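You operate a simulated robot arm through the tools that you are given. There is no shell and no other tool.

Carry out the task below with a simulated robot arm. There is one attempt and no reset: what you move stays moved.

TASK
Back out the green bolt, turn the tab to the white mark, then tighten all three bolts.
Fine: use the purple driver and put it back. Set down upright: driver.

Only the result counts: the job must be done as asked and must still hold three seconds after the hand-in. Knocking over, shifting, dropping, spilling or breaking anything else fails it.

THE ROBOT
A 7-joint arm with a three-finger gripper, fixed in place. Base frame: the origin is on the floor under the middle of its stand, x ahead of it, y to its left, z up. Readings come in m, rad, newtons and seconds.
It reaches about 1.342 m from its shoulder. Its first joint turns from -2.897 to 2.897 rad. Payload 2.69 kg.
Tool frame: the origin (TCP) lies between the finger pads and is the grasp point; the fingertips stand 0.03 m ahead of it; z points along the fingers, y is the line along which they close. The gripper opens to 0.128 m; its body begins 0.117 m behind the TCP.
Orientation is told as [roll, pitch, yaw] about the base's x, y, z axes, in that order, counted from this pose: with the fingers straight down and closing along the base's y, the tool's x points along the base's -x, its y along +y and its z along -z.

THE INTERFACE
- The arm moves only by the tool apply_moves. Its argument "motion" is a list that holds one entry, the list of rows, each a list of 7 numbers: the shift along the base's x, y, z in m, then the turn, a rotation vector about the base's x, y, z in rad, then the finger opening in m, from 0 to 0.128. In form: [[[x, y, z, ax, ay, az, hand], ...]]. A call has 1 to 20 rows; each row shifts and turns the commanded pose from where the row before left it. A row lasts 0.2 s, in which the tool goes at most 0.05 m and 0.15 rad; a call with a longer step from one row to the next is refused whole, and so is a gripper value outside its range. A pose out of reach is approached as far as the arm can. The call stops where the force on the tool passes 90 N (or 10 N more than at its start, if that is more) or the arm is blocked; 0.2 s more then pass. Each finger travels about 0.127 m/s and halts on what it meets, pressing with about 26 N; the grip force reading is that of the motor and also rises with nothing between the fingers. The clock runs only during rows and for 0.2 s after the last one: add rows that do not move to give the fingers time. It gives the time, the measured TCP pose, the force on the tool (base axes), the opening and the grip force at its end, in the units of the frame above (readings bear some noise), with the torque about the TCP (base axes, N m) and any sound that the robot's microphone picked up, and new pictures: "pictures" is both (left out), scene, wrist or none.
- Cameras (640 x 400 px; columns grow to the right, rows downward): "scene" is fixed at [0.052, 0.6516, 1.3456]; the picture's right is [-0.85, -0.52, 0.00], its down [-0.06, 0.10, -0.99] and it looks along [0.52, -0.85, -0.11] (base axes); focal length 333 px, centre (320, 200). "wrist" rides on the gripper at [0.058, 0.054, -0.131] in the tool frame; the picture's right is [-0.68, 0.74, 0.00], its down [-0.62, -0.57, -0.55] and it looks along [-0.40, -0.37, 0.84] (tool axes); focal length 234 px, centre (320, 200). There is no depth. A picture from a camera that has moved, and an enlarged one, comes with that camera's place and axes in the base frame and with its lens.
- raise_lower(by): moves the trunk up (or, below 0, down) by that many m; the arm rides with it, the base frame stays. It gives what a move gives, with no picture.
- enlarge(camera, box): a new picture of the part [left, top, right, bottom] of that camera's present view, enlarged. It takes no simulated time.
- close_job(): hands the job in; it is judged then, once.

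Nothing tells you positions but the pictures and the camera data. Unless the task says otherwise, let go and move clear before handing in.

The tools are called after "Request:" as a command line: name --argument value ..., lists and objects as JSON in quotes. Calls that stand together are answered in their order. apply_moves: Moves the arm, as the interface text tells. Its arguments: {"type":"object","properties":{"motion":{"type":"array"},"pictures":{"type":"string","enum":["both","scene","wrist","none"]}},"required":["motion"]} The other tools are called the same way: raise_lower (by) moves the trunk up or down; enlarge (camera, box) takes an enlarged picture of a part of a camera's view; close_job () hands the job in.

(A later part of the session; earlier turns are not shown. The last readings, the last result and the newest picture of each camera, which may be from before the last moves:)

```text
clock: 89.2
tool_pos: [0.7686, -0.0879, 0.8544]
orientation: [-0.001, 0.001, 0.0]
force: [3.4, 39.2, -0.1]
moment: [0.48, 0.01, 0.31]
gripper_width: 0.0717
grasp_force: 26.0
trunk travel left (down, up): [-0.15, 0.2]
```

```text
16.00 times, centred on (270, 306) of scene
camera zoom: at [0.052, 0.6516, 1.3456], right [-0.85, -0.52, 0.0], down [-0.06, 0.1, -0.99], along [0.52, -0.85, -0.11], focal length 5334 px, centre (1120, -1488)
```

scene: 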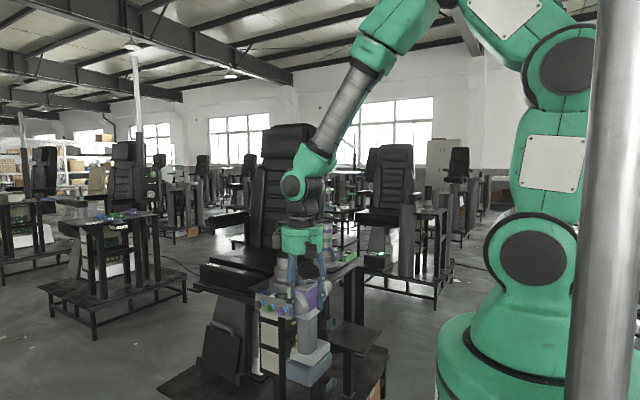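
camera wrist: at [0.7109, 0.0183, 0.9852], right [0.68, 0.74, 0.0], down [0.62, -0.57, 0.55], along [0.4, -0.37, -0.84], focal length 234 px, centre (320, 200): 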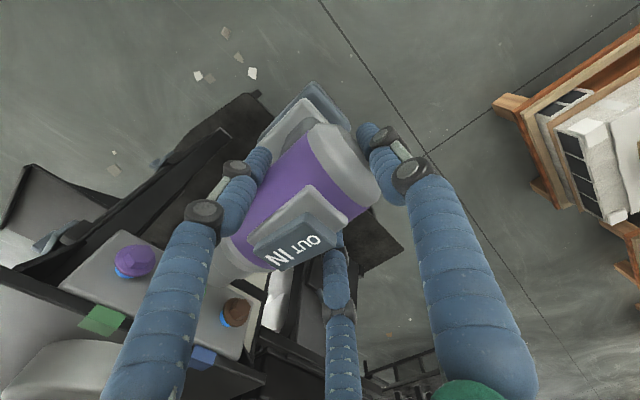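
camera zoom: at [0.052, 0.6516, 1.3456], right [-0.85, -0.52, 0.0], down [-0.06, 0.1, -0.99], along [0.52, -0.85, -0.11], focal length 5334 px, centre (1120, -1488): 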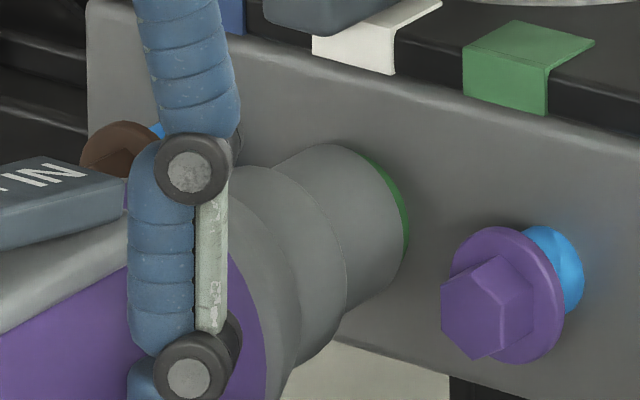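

The green bolt is tight. I'll back off and shift 52.5 mm in -x to the purple bolt.

Request:
apply_moves --motion '[[[0, 0.01, 0, 0, 0, 0, 0.03], [0, 0.02, 0, 0, 0, 0, 0.03], [0, 0.015, 0, 0, 0, 0, 0.03], [-0.03, 0, 0, 0, 0, 0, 0.03], [-0.0225, 0, 0, 0, 0, 0, 0.03], [0, -0.01, 0, 0, 0, 0, 0.03], [0, 0, 0, 0, 0, 0, 0.03]]]' --pictures "wrist"

Request:
enlarge --camera "scene" --box '[258, 294, 293, 322]'

Request:
enlarge --camera "wrist" --box '[200, 80, 420, 280]'

```text
clock: 90.8
tool_pos: [0.7181, -0.0529, 0.8557]
orientation: [0.0, 0.0, 0.0]
force: [0.9, 0.5, -0.1]
moment: [0.26, -0.04, 0.0]
gripper_width: 0.0716
grasp_force: 26.4
trunk travel left (down, up): [-0.15, 0.2]
camera wrist: at [0.6588, 0.001, 0.9874], right [0.68, 0.74, 0.0], down [0.62, -0.57, 0.55], along [0.4, -0.37, -0.84], focal length 234 px, centre (320, 200)
```

wrist: 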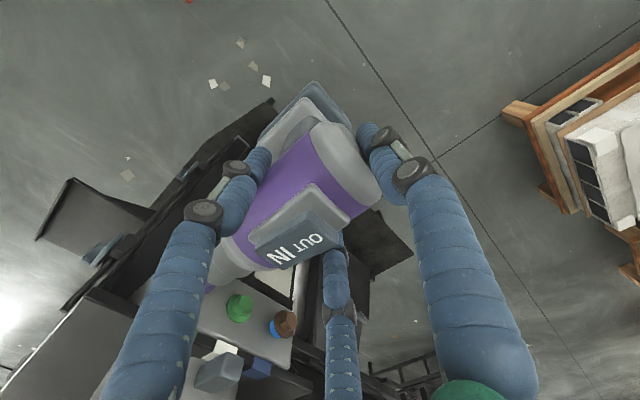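

```text
14.29 times, centred on (276, 308) of scene
camera zoom: at [0.052, 0.6516, 1.3456], right [-0.85, -0.52, 0.0], down [-0.06, 0.1, -0.99], along [0.52, -0.85, -0.11], focal length 4763 px, centre (956, -1343)
```

zoom: 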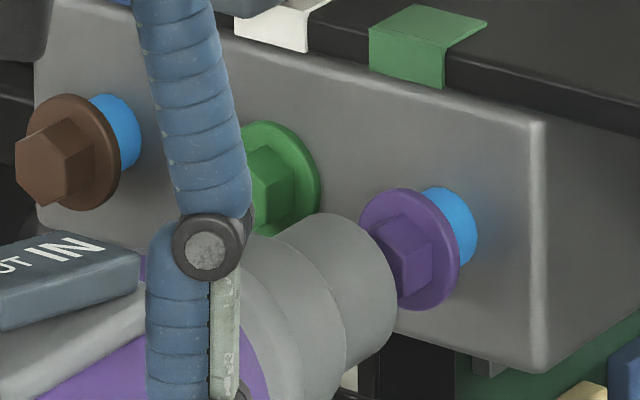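

```text
2.00 times, centred on (310, 180) of wrist
camera zoom: at [0.6588, 0.001, 0.9874], right [0.68, 0.74, 0.0], down [0.62, -0.57, 0.55], along [0.4, -0.37, -0.84], focal length 468 px, centre (340, 240)
```

zoom: 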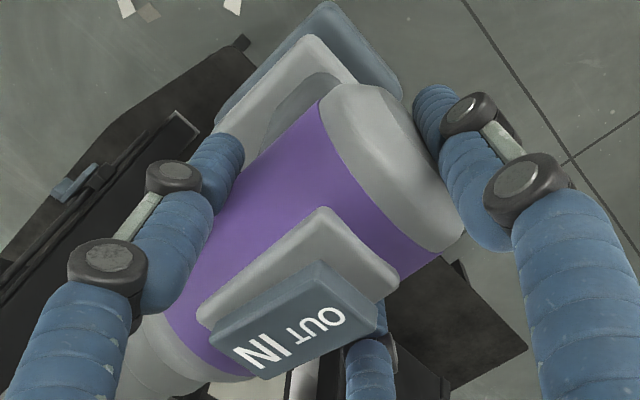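

The z force now reads about zero even though the driver is held. I'll re-read it to be sure nothing is touching.

Request:
apply_moves --motion '[[[0, 0, 0, 0, 0, 0, 0.03], [0, 0, 0, 0, 0, 0, 0.03]]]' --pictures "none"

Request:
enlarge --camera "scene" --box '[230, 270, 310, 390]'

```text
clock: 91.4
tool_pos: [0.7181, -0.0531, 0.8563]
orientation: [0.0, 0.001, 0.0]
force: [-0.5, 1.2, -0.2]
moment: [0.27, 0.02, -0.01]
gripper_width: 0.0714
grasp_force: 26.1
trunk travel left (down, up): [-0.15, 0.2]
```

```text
3.33 times, centred on (270, 330) of scene
camera zoom: at [0.052, 0.6516, 1.3456], right [-0.85, -0.52, 0.0], down [-0.06, 0.1, -0.99], along [0.52, -0.85, -0.11], focal length 1111 px, centre (487, -233)
```

zoom: 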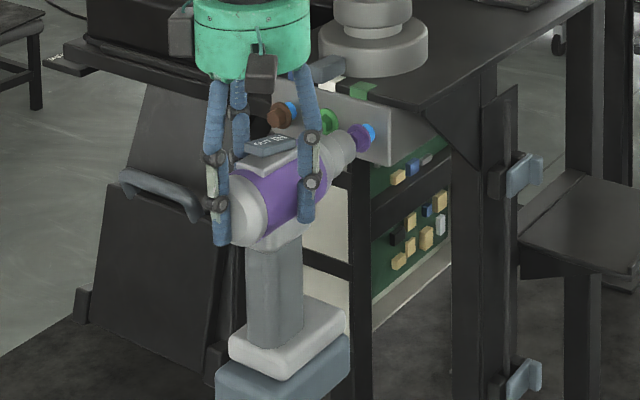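

Nothing appears to be touching, and the moment still shows the driver's weight, so I'll rely on the y-force and moments. The nose lines up with the purple bolt; advancing.

Request:
apply_moves --motion '[[[0, -0.006, 0, 0, 0, 0, 0.03], [0, -0.005, 0, 0, 0, 0, 0.03], [0, -0.004, 0, 0, 0, 0, 0.03], [0, 0, 0, 0, 0, 0, 0.03]]]' --pictures "none"

Request:
enlarge --camera "scene" --box '[258, 294, 293, 322]'

```text
clock: 92.4
tool_pos: [0.7162, -0.0696, 0.8555]
orientation: [-0.001, 0.0, 0.0]
force: [0.2, -0.5, -0.1]
moment: [0.27, -0.01, 0.01]
gripper_width: 0.0715
grasp_force: 25.4
trunk travel left (down, up): [-0.15, 0.2]
```

```text
14.29 times, centred on (276, 308) of scene
camera zoom: at [0.052, 0.6516, 1.3456], right [-0.85, -0.52, 0.0], down [-0.06, 0.1, -0.99], along [0.52, -0.85, -0.11], focal length 4763 px, centre (956, -1343)
```

zoom: 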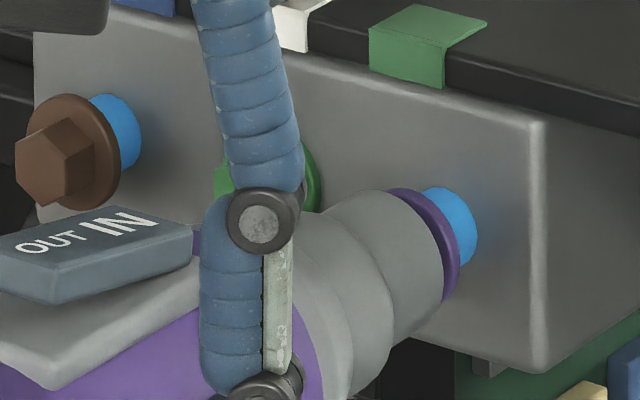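

Request:
apply_moves --motion '[[[0, -0.003, 0, 0, 0, 0, 0.03], [0, -0.002, 0, 0, 0, 0, 0.03], [0, -0.0015, 0, 0, 0, 0, 0.03], [0, 0, 0, 0, 0, 0, 0.03]]]' --pictures "none"

Request:
enlarge --camera "scene" --box '[258, 294, 293, 322]'

```text
clock: 93.4
tool_pos: [0.7161, -0.0754, 0.8566]
orientation: [0.0, -0.001, 0.001]
force: [0.3, -0.3, -0.3]
moment: [0.21, 0.01, -0.04]
gripper_width: 0.0717
grasp_force: 26.3
trunk travel left (down, up): [-0.15, 0.2]
```

```text
14.29 times, centred on (276, 308) of scene
camera zoom: at [0.052, 0.6516, 1.3456], right [-0.85, -0.52, 0.0], down [-0.06, 0.1, -0.99], along [0.52, -0.85, -0.11], focal length 4763 px, centre (956, -1343)
```

zoom: 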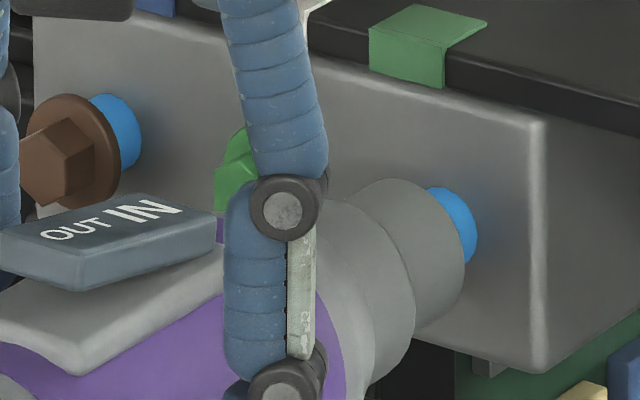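

Request:
apply_moves --motion '[[[0, -0.0015, 0, 0, 0, 0, 0.03], [0, -0.001, 0, 0, 0, 0, 0.03], [0, 0, 0, 0, 0, 0, 0.03]]]' --pictures "none"

Request:
enlarge --camera "scene" --box '[258, 294, 293, 322]'

```text
clock: 94.2
tool_pos: [0.7164, -0.0785, 0.8567]
orientation: [0.001, 0.0, 0.0]
force: [-0.1, 1.4, 0.2]
moment: [0.23, 0.02, 0.04]
gripper_width: 0.0715
grasp_force: 26.3
trunk travel left (down, up): [-0.15, 0.2]
```

```text
14.29 times, centred on (276, 308) of scene
camera zoom: at [0.052, 0.6516, 1.3456], right [-0.85, -0.52, 0.0], down [-0.06, 0.1, -0.99], along [0.52, -0.85, -0.11], focal length 4763 px, centre (956, -1343)
```

zoom: 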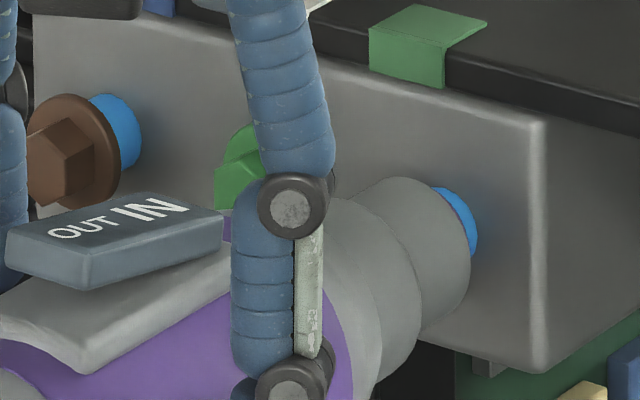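

Request:
apply_moves --motion '[[[0, -0.0015, 0, 0, 0, 0, 0.03], [0, -0.0015, 0, 0, 0, 0, 0.03], [0, -0.0015, 0, 0, 0, 0, 0.03], [0, 0, 0, 0, 0, 0, 0.03]]]' --pictures "none"

Request:
enlarge --camera "scene" --box '[258, 294, 293, 322]'

```text
clock: 95.2
tool_pos: [0.7167, -0.0832, 0.8564]
orientation: [-0.001, 0.0, 0.002]
force: [2.5, 16.2, -0.4]
moment: [0.37, 0.09, 0.18]
gripper_width: 0.0717
grasp_force: 26.1
trunk travel left (down, up): [-0.15, 0.2]
```

```text
14.29 times, centred on (276, 308) of scene
camera zoom: at [0.052, 0.6516, 1.3456], right [-0.85, -0.52, 0.0], down [-0.06, 0.1, -0.99], along [0.52, -0.85, -0.11], focal length 4763 px, centre (956, -1343)
```

zoom: 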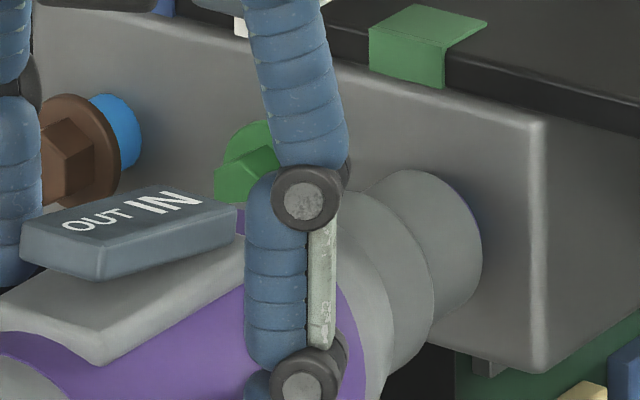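

Request:
apply_moves --motion '[[[0, -0.0015, 0, 0, 0, 0, 0.03], [0, -0.0015, 0, 0, 0, 0, 0.03], [0, 0, 0, 0, 0, 0, 0.03]]]' --pictures "none"

Request:
enlarge --camera "scene" --box '[258, 294, 293, 322]'

```text
clock: 96.0
tool_pos: [0.7174, -0.0853, 0.8572]
orientation: [-0.002, 0.0, 0.0]
force: [-0.9, -0.6, 0.8]
moment: [0.22, -0.02, 0.0]
gripper_width: 0.0718
grasp_force: 26.0
trunk travel left (down, up): [-0.15, 0.2]
```

```text
14.29 times, centred on (276, 308) of scene
camera zoom: at [0.052, 0.6516, 1.3456], right [-0.85, -0.52, 0.0], down [-0.06, 0.1, -0.99], along [0.52, -0.85, -0.11], focal length 4763 px, centre (956, -1343)
```

zoom: 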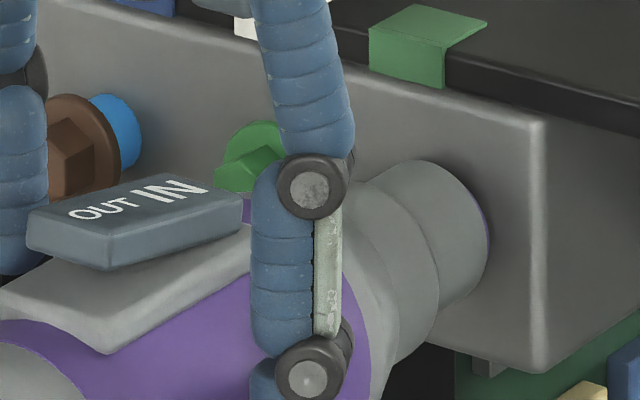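

Request:
apply_moves --motion '[[[0, -0.0015, 0, 0, 0, 0, 0.03], [0, -0.0015, 0, 0, 0, 0, 0.03], [0, -0.001, 0, 0, 0, 0, 0.03], [0, 0, 0, 0, 0, 0, 0.03]]]' --pictures "none"

Request:
enlarge --camera "scene" --box '[258, 294, 293, 322]'

```text
clock: 97.0
tool_pos: [0.7169, -0.0877, 0.8563]
orientation: [-0.002, 0.0, 0.002]
force: [2.3, 38.5, 0.4]
moment: [0.12, 0.01, 0.07]
gripper_width: 0.0717
grasp_force: 26.2
trunk travel left (down, up): [-0.15, 0.2]
```

```text
14.29 times, centred on (276, 308) of scene
camera zoom: at [0.052, 0.6516, 1.3456], right [-0.85, -0.52, 0.0], down [-0.06, 0.1, -0.99], along [0.52, -0.85, -0.11], focal length 4763 px, centre (956, -1343)
```

zoom: 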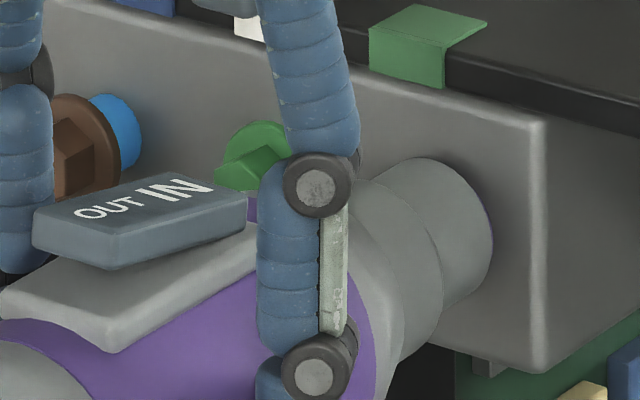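

Request:
apply_moves --motion '[[[0, 0, 0, 0, 0, 0, 0.03], [0, 0, 0, 0, 0, 0, 0.03], [0, 0, 0, 0, 0, 0, 0.03], [0, 0, 0, 0, 0, 0, 0.03]]]' --pictures "none"

Request:
enlarge --camera "scene" --box '[258, 294, 293, 322]'

```text
clock: 98.0
tool_pos: [0.7158, -0.0857, 0.8548]
orientation: [-0.002, -0.002, -0.001]
force: [3.8, 43.5, -0.7]
moment: [0.66, -0.02, 0.36]
gripper_width: 0.0719
grasp_force: 26.0
trunk travel left (down, up): [-0.15, 0.2]
```

```text
14.29 times, centred on (276, 308) of scene
camera zoom: at [0.052, 0.6516, 1.3456], right [-0.85, -0.52, 0.0], down [-0.06, 0.1, -0.99], along [0.52, -0.85, -0.11], focal length 4763 px, centre (956, -1343)
```

zoom: 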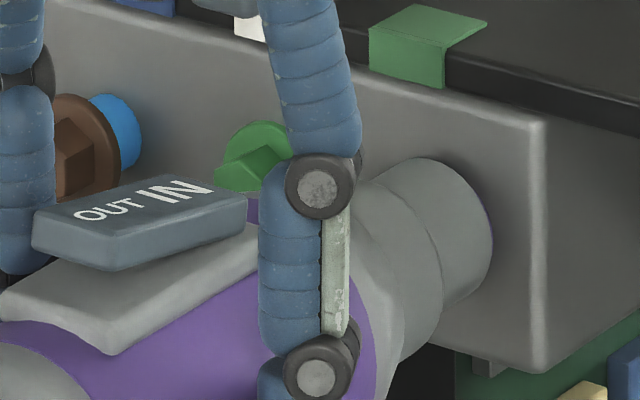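

The purple bolt is stalled at its seat. I'll back off, check it, and move on to the brown bolt.

Request:
apply_moves --motion '[[[0, 0.01, 0, 0, 0, 0, 0.03], [0, 0.02, 0, 0, 0, 0, 0.03], [0, 0.02, 0, 0, 0, 0, 0.03], [0.035, 0, 0, 0, 0, 0, 0.03], [0.035, 0, 0, 0, 0, 0, 0.03], [0.035, 0, 0, 0, 0, 0, 0.03], [0, -0.005, 0, 0, 0, 0, 0.03], [0, 0, 0, 0, 0, 0, 0.03]]]' --pictures "wrist"

Request:
enlarge --camera "scene" --box '[245, 285, 295, 320]'

Request:
enlarge --camera "wrist" --box '[60, 180, 260, 340]'

```text
clock: 99.8
tool_pos: [0.8203, -0.0452, 0.8567]
orientation: [0.0, -0.001, 0.001]
force: [-0.3, -0.5, -8.6]
moment: [0.25, 0.02, 0.01]
gripper_width: 0.0718
grasp_force: 25.9
trunk travel left (down, up): [-0.15, 0.2]
camera wrist: at [0.761, 0.0088, 0.9882], right [0.68, 0.74, 0.0], down [0.62, -0.57, 0.55], along [0.4, -0.37, -0.84], focal length 234 px, centre (320, 200)
```

wrist: 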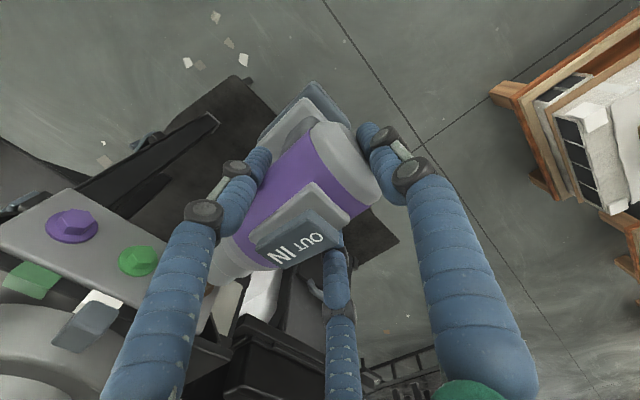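

```text
11.43 times, centred on (270, 302) of scene
camera zoom: at [0.052, 0.6516, 1.3456], right [-0.85, -0.52, 0.0], down [-0.06, 0.1, -0.99], along [0.52, -0.85, -0.11], focal length 3810 px, centre (891, -971)
```

zoom: 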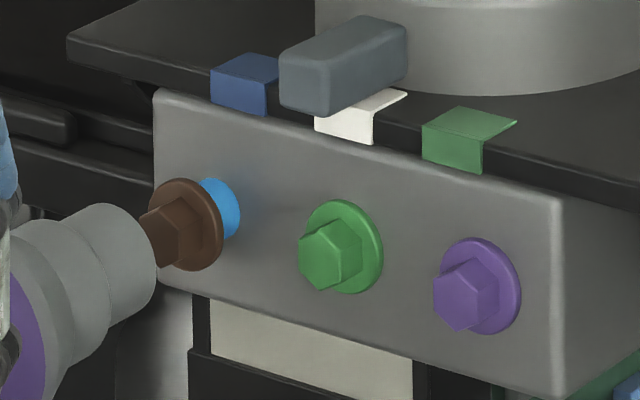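

```text
2.50 times, centred on (160, 260) of wrist
camera zoom: at [0.761, 0.0088, 0.9882], right [0.68, 0.74, 0.0], down [0.62, -0.57, 0.55], along [0.4, -0.37, -0.84], focal length 585 px, centre (720, 50)
```

zoom: 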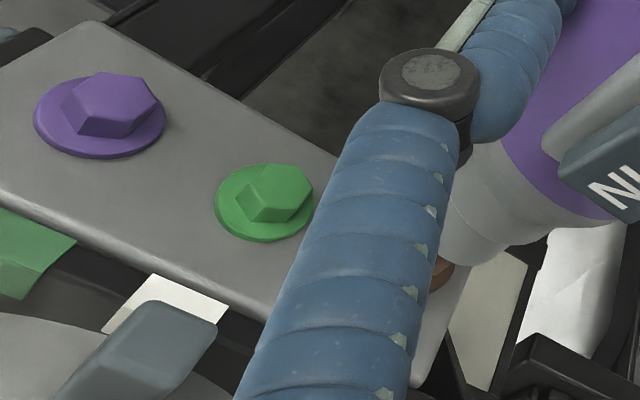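

Green and purple are both flush. Now I'll align on the brown bolt.

Request:
enlarge --camera "scene" --box '[240, 288, 275, 316]'

Request:
apply_moves --motion '[[[0, -0.006, 0, 0, 0, 0, 0.03], [0, -0.004, 0, 0, 0, 0, 0.03], [0, 0, 0, 0, 0, 0, 0.03]]]' --pictures "none"

Request:
enlarge --camera "scene" --box '[240, 288, 275, 316]'

```text
14.29 times, centred on (258, 302) of scene
camera zoom: at [0.052, 0.6516, 1.3456], right [-0.85, -0.52, 0.0], down [-0.06, 0.1, -0.99], along [0.52, -0.85, -0.11], focal length 4763 px, centre (1213, -1257)
```

zoom: 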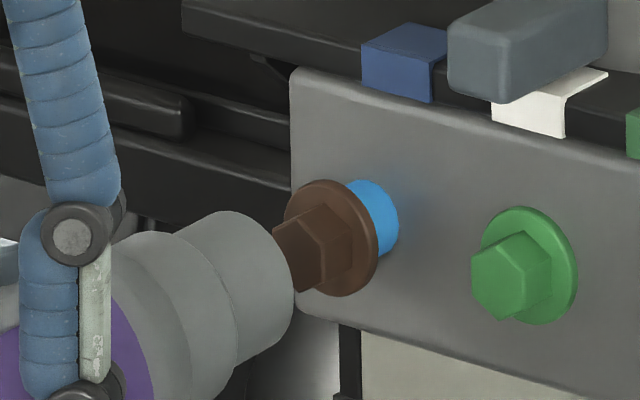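

```text
clock: 100.6
tool_pos: [0.8214, -0.0551, 0.8586]
orientation: [0.001, 0.0, 0.0]
force: [-0.2, 0.5, -8.6]
moment: [0.26, -0.04, 0.0]
gripper_width: 0.0717
grasp_force: 25.6
trunk travel left (down, up): [-0.15, 0.2]
```

```text
14.29 times, centred on (258, 302) of scene
camera zoom: at [0.052, 0.6516, 1.3456], right [-0.85, -0.52, 0.0], down [-0.06, 0.1, -0.99], along [0.52, -0.85, -0.11], focal length 4763 px, centre (1213, -1257)
```

zoom: 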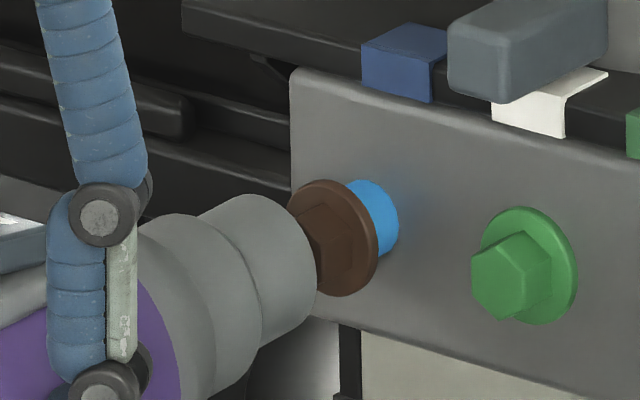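

Request:
apply_moves --motion '[[[0, -0.005, -0.001, 0, 0, 0, 0.03], [0, -0.005, 0, 0, 0, 0, 0.03], [0, -0.004, 0, 0, 0, 0, 0.03], [0, 0, 0, 0, 0, 0, 0.03]]]' --pictures "none"

Request:
enlarge --camera "scene" --box '[240, 288, 275, 316]'

```text
clock: 101.6
tool_pos: [0.8217, -0.0686, 0.8563]
orientation: [0.0, 0.001, 0.0]
force: [0.2, 0.1, -8.1]
moment: [0.27, 0.0, -0.03]
gripper_width: 0.0715
grasp_force: 26.0
trunk travel left (down, up): [-0.15, 0.2]
```

```text
14.29 times, centred on (258, 302) of scene
camera zoom: at [0.052, 0.6516, 1.3456], right [-0.85, -0.52, 0.0], down [-0.06, 0.1, -0.99], along [0.52, -0.85, -0.11], focal length 4763 px, centre (1213, -1257)
```

zoom: 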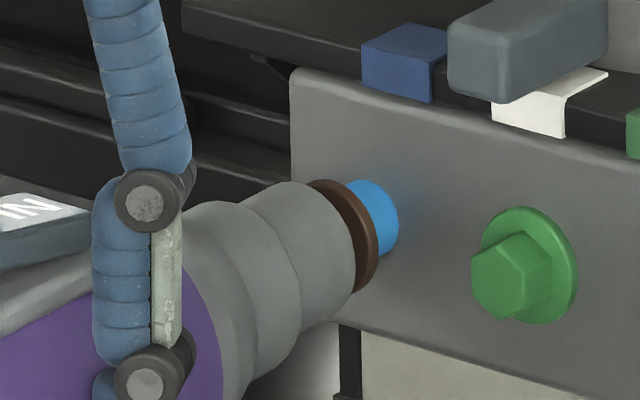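

The socket is over the brown head with no side force. Continuing inward.

Request:
apply_moves --motion '[[[0, -0.003, 0, 0, 0, 0, 0.03], [0, -0.002, 0, 0, 0, 0, 0.03], [0, -0.0015, 0, 0, 0, 0, 0.03], [0, -0.0015, 0, 0, 0, 0, 0.03], [0, 0, 0, 0, 0, 0, 0.03]]]' --pictures "none"

Request:
enlarge --camera "scene" --box '[240, 288, 275, 316]'

```text
clock: 102.8
tool_pos: [0.8208, -0.0762, 0.8547]
orientation: [0.0, 0.0, 0.001]
force: [-0.5, 0.0, -8.9]
moment: [0.27, -0.01, -0.01]
gripper_width: 0.0717
grasp_force: 25.7
trunk travel left (down, up): [-0.15, 0.2]
```

```text
14.29 times, centred on (258, 302) of scene
camera zoom: at [0.052, 0.6516, 1.3456], right [-0.85, -0.52, 0.0], down [-0.06, 0.1, -0.99], along [0.52, -0.85, -0.11], focal length 4763 px, centre (1213, -1257)
```

zoom: 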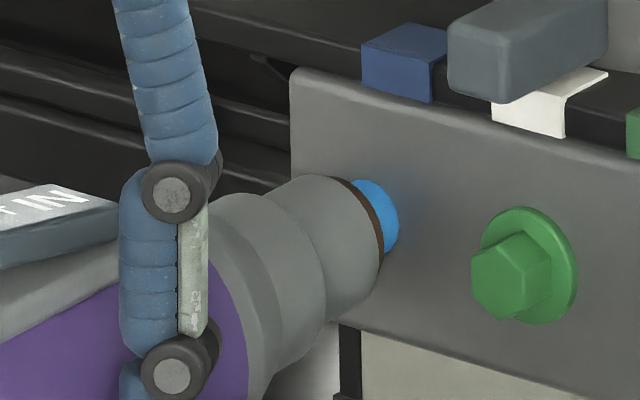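

Request:
apply_moves --motion '[[[0, -0.0015, 0, 0, 0, 0, 0.03], [0, -0.0015, 0, 0, 0, 0, 0.03], [0, -0.0015, 0, 0, 0, 0, 0.03], [0, 0, 0, 0, 0, 0, 0.03]]]' --pictures "none"

Request:
enlarge --camera "scene" --box '[240, 288, 275, 316]'

```text
clock: 103.8
tool_pos: [0.8224, -0.0811, 0.8546]
orientation: [0.0, -0.001, 0.001]
force: [-0.8, 3.4, -7.9]
moment: [0.28, 0.08, -0.01]
gripper_width: 0.0718
grasp_force: 25.9
trunk travel left (down, up): [-0.15, 0.2]
```

```text
14.29 times, centred on (258, 302) of scene
camera zoom: at [0.052, 0.6516, 1.3456], right [-0.85, -0.52, 0.0], down [-0.06, 0.1, -0.99], along [0.52, -0.85, -0.11], focal length 4763 px, centre (1213, -1257)
```

zoom: 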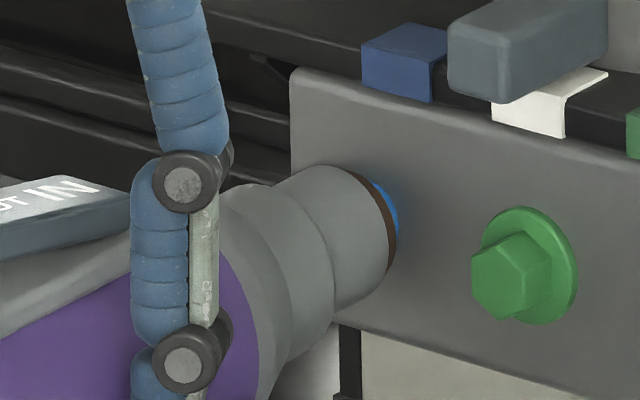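

The brown bolt is going in. Following it further.

Request:
apply_moves --motion '[[[0, -0.0015, 0, 0, 0, 0, 0.03], [0, -0.0015, 0, 0, 0, 0, 0.03], [0, -0.0015, 0, 0, 0, 0, 0.03], [0, 0, 0, 0, 0, 0, 0.03]]]' --pictures "none"

Request:
enlarge --camera "scene" --box '[240, 288, 275, 316]'

```text
clock: 104.8
tool_pos: [0.8208, -0.0853, 0.8544]
orientation: [0.0, 0.0, 0.0]
force: [-0.3, 5.1, -7.6]
moment: [0.13, -0.02, 0.03]
gripper_width: 0.0719
grasp_force: 25.9
trunk travel left (down, up): [-0.15, 0.2]
```

```text
14.29 times, centred on (258, 302) of scene
camera zoom: at [0.052, 0.6516, 1.3456], right [-0.85, -0.52, 0.0], down [-0.06, 0.1, -0.99], along [0.52, -0.85, -0.11], focal length 4763 px, centre (1213, -1257)
```

zoom: 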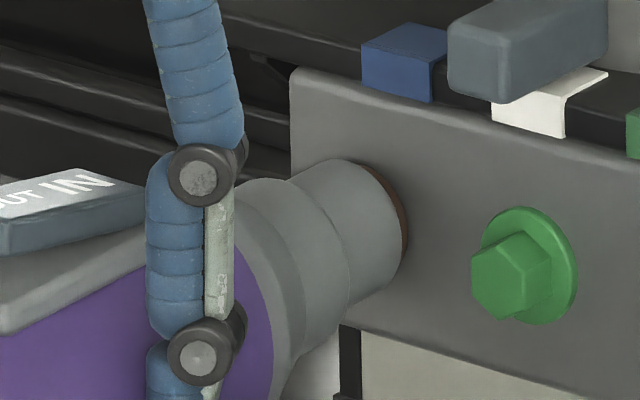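

Request:
apply_moves --motion '[[[0, -0.0015, 0, 0, 0, 0, 0.03], [0, -0.001, 0, 0, 0, 0, 0.03], [0, -0.001, 0, 0, 0, 0, 0.03], [0, 0, 0, 0, 0, 0, 0.03]]]' --pictures "none"

Request:
enlarge --camera "scene" --box '[240, 288, 275, 316]'

```text
clock: 105.8
tool_pos: [0.8209, -0.088, 0.8548]
orientation: [0.003, 0.002, 0.0]
force: [-1.2, 25.0, -8.9]
moment: [0.65, 0.13, -0.29]
gripper_width: 0.0719
grasp_force: 25.6
trunk travel left (down, up): [-0.15, 0.2]
```

```text
14.29 times, centred on (258, 302) of scene
camera zoom: at [0.052, 0.6516, 1.3456], right [-0.85, -0.52, 0.0], down [-0.06, 0.1, -0.99], along [0.52, -0.85, -0.11], focal length 4763 px, centre (1213, -1257)
```

zoom: 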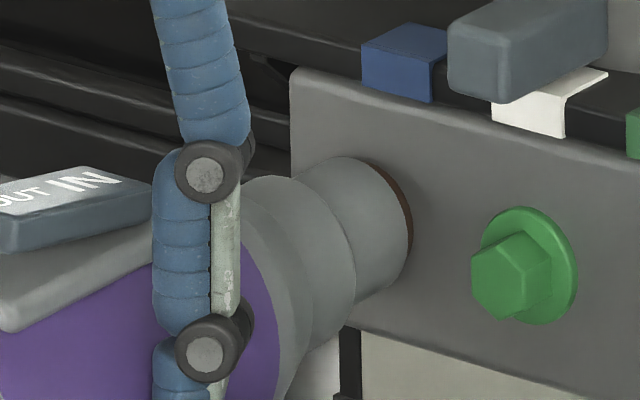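

Request:
apply_moves --motion '[[[0, -0.001, 0, 0, 0, 0, 0.03], [0, -0.0005, 0, 0, 0, 0, 0.03], [0, 0, 0, 0, 0, 0, 0.03], [0, 0, 0, 0, 0, 0, 0.03], [0, 0, 0, 0, 0, 0, 0.03], [0, 0, 0, 0, 0, 0, 0.03]]]' --pictures "none"

Request:
enlarge --camera "scene" --box '[240, 288, 275, 316]'

```text
clock: 107.2
tool_pos: [0.8223, -0.0893, 0.8553]
orientation: [-0.001, 0.001, 0.001]
force: [-1.1, 52.0, -8.8]
moment: [1.17, 0.05, -0.22]
gripper_width: 0.0729
grasp_force: 26.3
trunk travel left (down, up): [-0.15, 0.2]
```

```text
14.29 times, centred on (258, 302) of scene
camera zoom: at [0.052, 0.6516, 1.3456], right [-0.85, -0.52, 0.0], down [-0.06, 0.1, -0.99], along [0.52, -0.85, -0.11], focal length 4763 px, centre (1213, -1257)
```

zoom: 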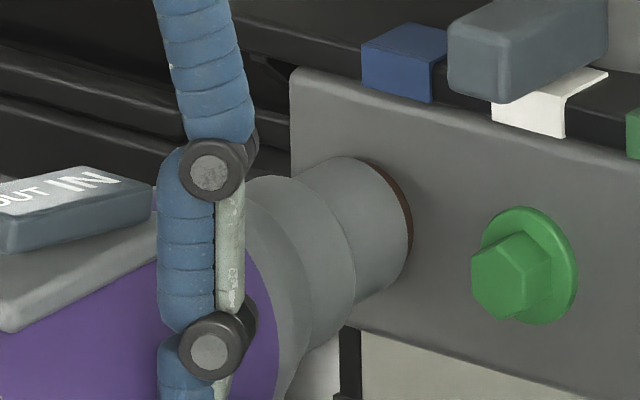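

The brown bolt is seated too. I'll back off and inspect all three.

Request:
apply_moves --motion '[[[0, 0.008, 0, 0, 0, 0, 0.03], [0, 0.02, 0, 0, 0, 0, 0.03], [0, 0.03, 0, 0, 0, 0, 0.03], [0, 0.03, 0, 0, 0, 0, 0.03], [0, 0, 0, 0, 0, 0, 0.03]]]' --pictures "wrist"

Request:
enlarge --camera "scene" --box '[250, 280, 300, 320]'

Request:
enlarge --camera "wrist" --box '[200, 80, 420, 280]'

```text
clock: 108.4
tool_pos: [0.8205, -0.0017, 0.8544]
orientation: [0.001, -0.001, 0.001]
force: [-1.1, 0.2, -8.2]
moment: [0.23, -0.02, 0.02]
gripper_width: 0.0717
grasp_force: 26.3
trunk travel left (down, up): [-0.15, 0.2]
camera wrist: at [0.7615, 0.0522, 0.9851], right [0.68, 0.74, 0.0], down [0.62, -0.57, 0.55], along [0.4, -0.37, -0.84], focal length 234 px, centre (320, 200)
```

wrist: 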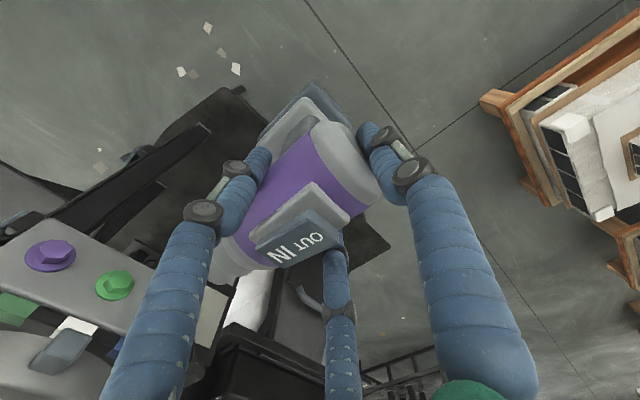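

```text
10.00 times, centred on (275, 300) of scene
camera zoom: at [0.052, 0.6516, 1.3456], right [-0.85, -0.52, 0.0], down [-0.06, 0.1, -0.99], along [0.52, -0.85, -0.11], focal length 3334 px, centre (770, -800)
```

zoom: 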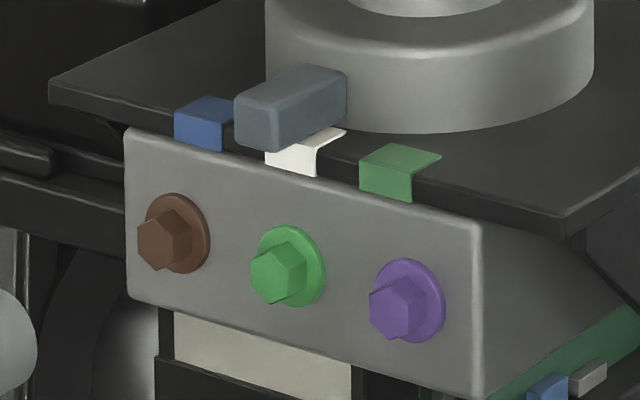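

```text
2.00 times, centred on (310, 180) of wrist
camera zoom: at [0.7615, 0.0522, 0.9851], right [0.68, 0.74, 0.0], down [0.62, -0.57, 0.55], along [0.4, -0.37, -0.84], focal length 468 px, centre (340, 240)
```

zoom: 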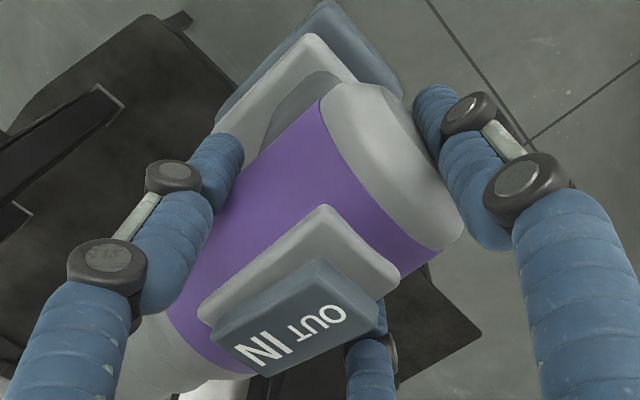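

All three bolts are flush and the tab is at the white mark. Now I'll return the driver to its shelf by the same route.

Request:
apply_moves --motion '[[[0, 0, 0.03, 0, 0, 0, 0.03], [0, 0, 0.04, 0, 0, 0, 0.03], [0, 0, 0.045, 0, 0, 0, 0.03], [-0.0105, 0, 0.0395, 0, 0, 0, 0.03], [-0.03, 0, 0, 0, 0, 0, 0.03], [-0.04, 0, 0, 0, 0, 0, 0.03], [-0.04, 0, 0, 0, 0, 0, 0.03], [-0.04, 0, 0, 0, 0, 0, 0.03], [-0.04, 0, 0, 0, 0, 0, 0.03], [-0.04, 0, 0, 0, 0, 0, 0.03], [-0.04, 0, 0, 0, 0, 0, 0.03], [-0.04, -0.0255, 0, 0, 0, 0, 0.03], [0, -0.04, 0, 0, 0, 0, 0.03], [0, -0.04, 0, 0, 0, 0, 0.03], [0, -0.04, 0, 0, 0, 0, 0.03], [0, -0.04, 0, 0, 0, 0, 0.03], [0, -0.04, 0, 0, 0, 0, 0.03], [0, 0, 0, 0, 0, 0, 0.03]]]'

```text
clock: 112.2
tool_pos: [0.4967, -0.2306, 1.008]
orientation: [0.002, -0.001, 0.0]
force: [-1.1, -0.9, -9.1]
moment: [0.29, -0.04, 0.02]
gripper_width: 0.0717
grasp_force: 26.3
trunk travel left (down, up): [-0.15, 0.2]
camera wrist: at [0.4377, -0.1765, 1.1396], right [0.68, 0.74, 0.0], down [0.62, -0.57, 0.55], along [0.4, -0.37, -0.84], focal length 234 px, centre (320, 200)
```

scene: 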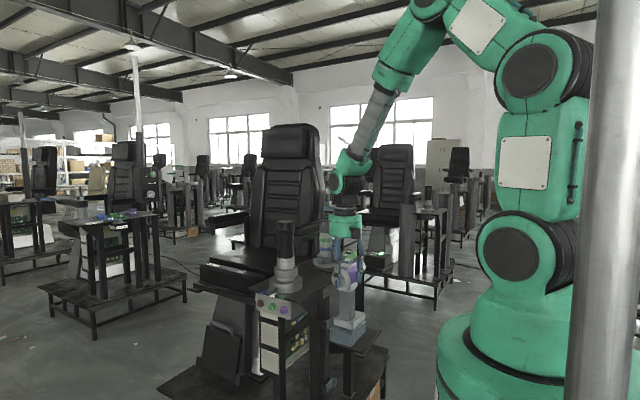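
wrist: 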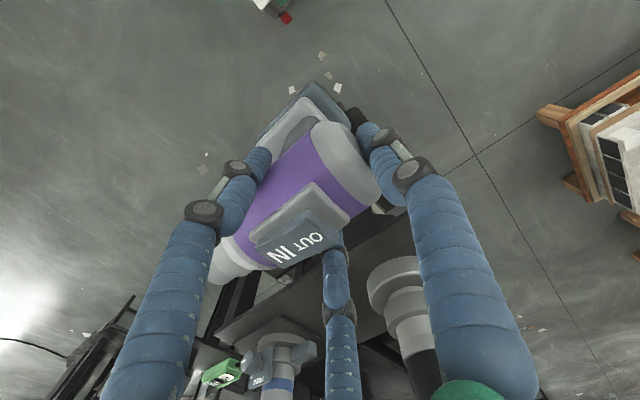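

Request:
apply_moves --motion '[[[0, -0.04, 0, 0, 0, 0, 0.03], [0, -0.04, 0, 0, 0, 0, 0.03], [0, -0.04, 0, 0, 0, 0, 0.03], [0, -0.04, 0, 0, 0, 0, 0.03], [0, -0.02, 0, 0, 0, 0.01, 0.03], [0.025, -0.025, 0, 0, 0, 0.013, 0.03], [0.03, -0.03, 0, 0, 0, 0.013, 0.03], [0.028, -0.028, 0, 0, 0, 0.013, 0.03], [0, 0, -0.03, 0, 0, 0, 0.03], [0, 0, -0.03, 0, 0, 0, 0.03], [0, 0, -0.03, 0, 0, 0, 0.03], [0, 0, -0.02, 0, 0, 0, 0.03], [0, 0, 0, 0, 0, 0, 0.03]]]' --pictures "wrist"

Request:
enlarge --camera "scene" --box '[335, 295, 385, 345]'

Request:
enlarge --camera "wrist" --box '[200, 80, 420, 280]'

```text
clock: 115.0
tool_pos: [0.5855, -0.4911, 0.8995]
orientation: [-0.001, 0.0, 0.048]
force: [0.0, 0.8, -8.7]
moment: [0.24, 0.04, -0.01]
gripper_width: 0.0716
grasp_force: 26.6
trunk travel left (down, up): [-0.15, 0.2]
camera wrist: at [0.524, -0.4408, 1.0297], right [0.64, 0.77, 0.0], down [0.64, -0.54, 0.55], along [0.42, -0.35, -0.84], focal length 234 px, centre (320, 200)
```

wrist: 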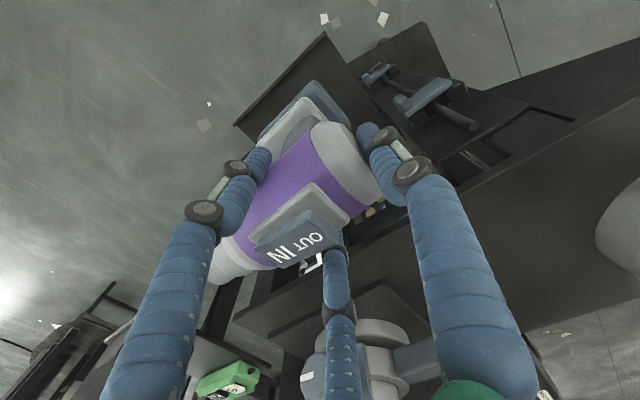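

```text
8.00 times, centred on (360, 320) of scene
camera zoom: at [0.052, 0.6516, 1.3456], right [-0.85, -0.52, 0.0], down [-0.06, 0.1, -0.99], along [0.52, -0.85, -0.11], focal length 2667 px, centre (0, -760)
```

zoom: 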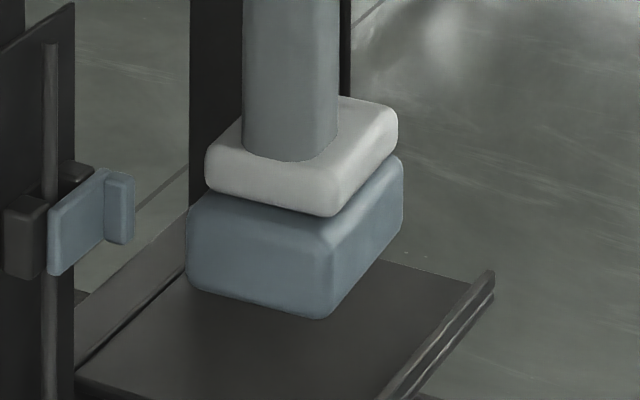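

```text
2.00 times, centred on (310, 180) of wrist
camera zoom: at [0.524, -0.4408, 1.0297], right [0.64, 0.77, 0.0], down [0.64, -0.54, 0.55], along [0.42, -0.35, -0.84], focal length 468 px, centre (340, 240)
```

zoom: 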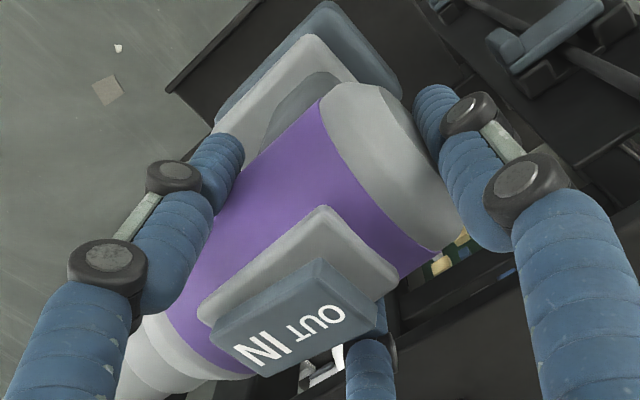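

The base is over its spot, about 1.5 mm off. I'll correct slightly and lower.

Request:
apply_moves --motion '[[[-0.0015, 0, -0.015, 0, 0, 0, 0.03], [0, 0, -0.012, 0, 0, 0, 0.03], [0, 0, -0.006, 0, 0, 0, 0.03], [0, 0, -0.002, 0, 0, 0, 0.03], [0, 0, 0, 0, 0, 0, 0.03]]]' --pictures "none"

Request:
enlarge --camera "scene" --box '[335, 295, 385, 345]'

```text
clock: 116.2
tool_pos: [0.5825, -0.4909, 0.8648]
orientation: [0.0, -0.001, 0.049]
force: [-0.8, 0.0, -8.2]
moment: [0.26, 0.06, -0.02]
gripper_width: 0.0716
grasp_force: 26.5
trunk travel left (down, up): [-0.15, 0.2]
```

```text
8.00 times, centred on (360, 320) of scene
camera zoom: at [0.052, 0.6516, 1.3456], right [-0.85, -0.52, 0.0], down [-0.06, 0.1, -0.99], along [0.52, -0.85, -0.11], focal length 2667 px, centre (0, -760)
```

zoom: 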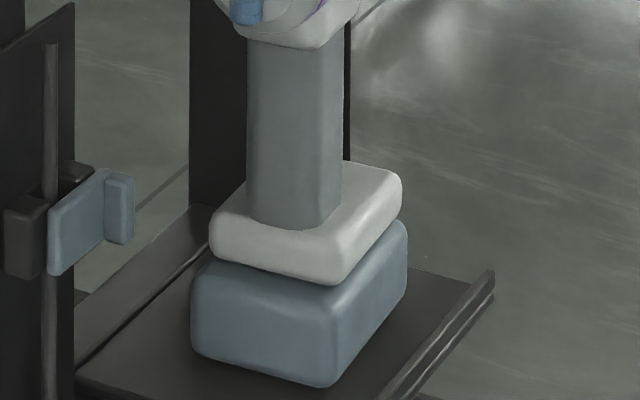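

Request:
apply_moves --motion '[[[0, 0, -0.0015, 0, 0, 0, 0.03], [0, 0, -0.001, 0, 0, 0, 0.03], [0, 0, 0, 0, 0, 0, 0.03]]]' --pictures "none"

```text
clock: 117.0
tool_pos: [0.5819, -0.4907, 0.8617]
orientation: [0.001, -0.001, 0.048]
force: [-1.0, -1.1, -8.1]
moment: [0.27, 0.02, -0.01]
gripper_width: 0.0716
grasp_force: 26.1
trunk travel left (down, up): [-0.15, 0.2]
```

Request:
apply_moves --motion '[[[0, 0, -0.001, 0, 0, 0, 0.03], [0, 0, 0, 0, 0, 0, 0.03]]]' --pictures "none"

Request:
enlarge --camera "scene" --box '[335, 295, 385, 345]'

```text
clock: 117.6
tool_pos: [0.5822, -0.4915, 0.8616]
orientation: [-0.001, -0.001, 0.049]
force: [-0.3, -0.3, -5.8]
moment: [0.21, -0.08, 0.06]
gripper_width: 0.0719
grasp_force: 26.1
trunk travel left (down, up): [-0.15, 0.2]
```

```text
8.00 times, centred on (360, 320) of scene
camera zoom: at [0.052, 0.6516, 1.3456], right [-0.85, -0.52, 0.0], down [-0.06, 0.1, -0.99], along [0.52, -0.85, -0.11], focal length 2667 px, centre (0, -760)
```

zoom: 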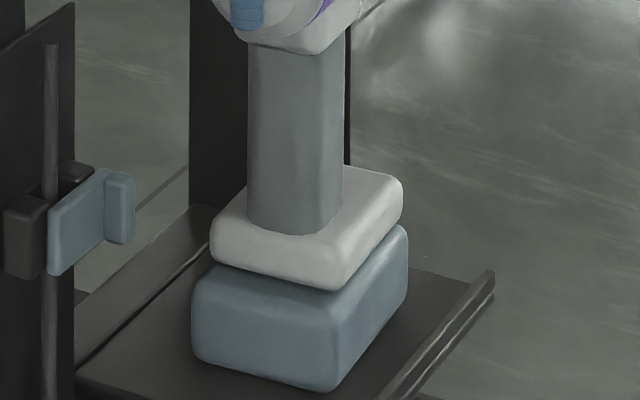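

Contact is starting. One more small step down, then release.

Request:
apply_moves --motion '[[[0, 0, -0.001, 0, 0, 0, 0.03], [0, 0, 0, 0, 0, 0, 0.03]]]' --pictures "none"

```text
clock: 118.2
tool_pos: [0.582, -0.4914, 0.8613]
orientation: [-0.001, -0.002, 0.049]
force: [-3.1, 3.1, 6.8]
moment: [-0.42, 0.19, -0.16]
gripper_width: 0.0719
grasp_force: 25.5
trunk travel left (down, up): [-0.15, 0.2]
```

Request:
apply_moves --motion '[[[0, 0, 0, 0, 0, 0, 0.073], [0, 0, 0, 0, 0, 0, 0.078], [0, 0, 0, 0, 0, 0, 0.086], [0, 0, 0, 0, 0, 0, 0.092], [0, 0, 0, 0, 0, 0, 0.092]]]' --pictures "wrist"

Request:
enlarge --camera "scene" --box '[335, 265, 385, 345]'

Request:
enlarge --camera "scene" --box '[335, 295, 385, 345]'

Request:
enlarge --camera "wrist" --box '[200, 80, 420, 280]'

```text
clock: 119.4
tool_pos: [0.5824, -0.4915, 0.8608]
orientation: [0.0, -0.001, 0.049]
force: [-0.6, -0.8, -0.4]
moment: [0.0, 0.03, 0.01]
gripper_width: 0.0922
grasp_force: 0.0
trunk travel left (down, up): [-0.15, 0.2]
camera wrist: at [0.5203, -0.44, 0.9918], right [0.64, 0.77, 0.0], down [0.64, -0.54, 0.55], along [0.42, -0.35, -0.84], focal length 234 px, centre (320, 200)
```

wrist: 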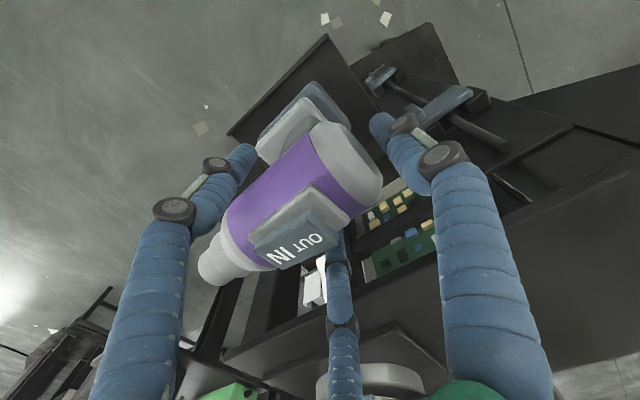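

```text
5.00 times, centred on (360, 305) of scene
camera zoom: at [0.052, 0.6516, 1.3456], right [-0.85, -0.52, 0.0], down [-0.06, 0.1, -0.99], along [0.52, -0.85, -0.11], focal length 1667 px, centre (120, -325)
```

zoom: 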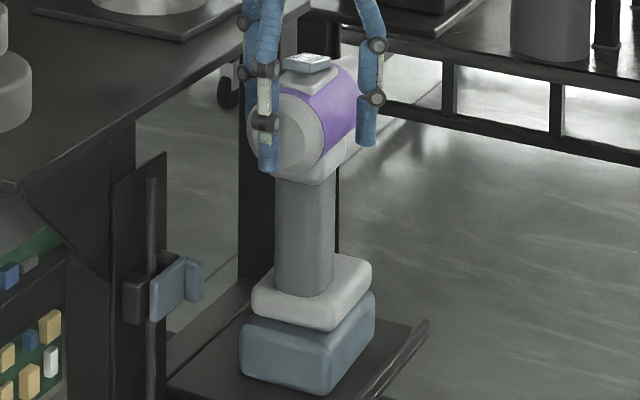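

```text
8.00 times, centred on (360, 320) of scene
camera zoom: at [0.052, 0.6516, 1.3456], right [-0.85, -0.52, 0.0], down [-0.06, 0.1, -0.99], along [0.52, -0.85, -0.11], focal length 2667 px, centre (0, -760)
```

zoom: 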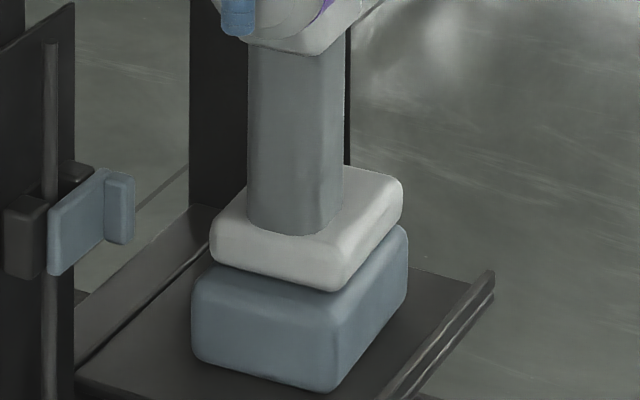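

```text
2.00 times, centred on (310, 180) of wrist
camera zoom: at [0.5203, -0.44, 0.9918], right [0.64, 0.77, 0.0], down [0.64, -0.54, 0.55], along [0.42, -0.35, -0.84], focal length 468 px, centre (340, 240)
```

zoom: 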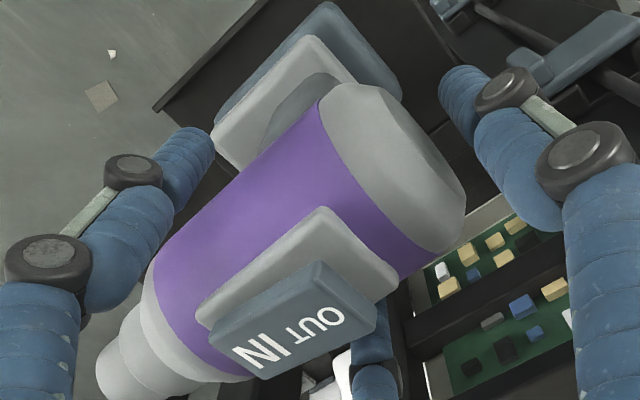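

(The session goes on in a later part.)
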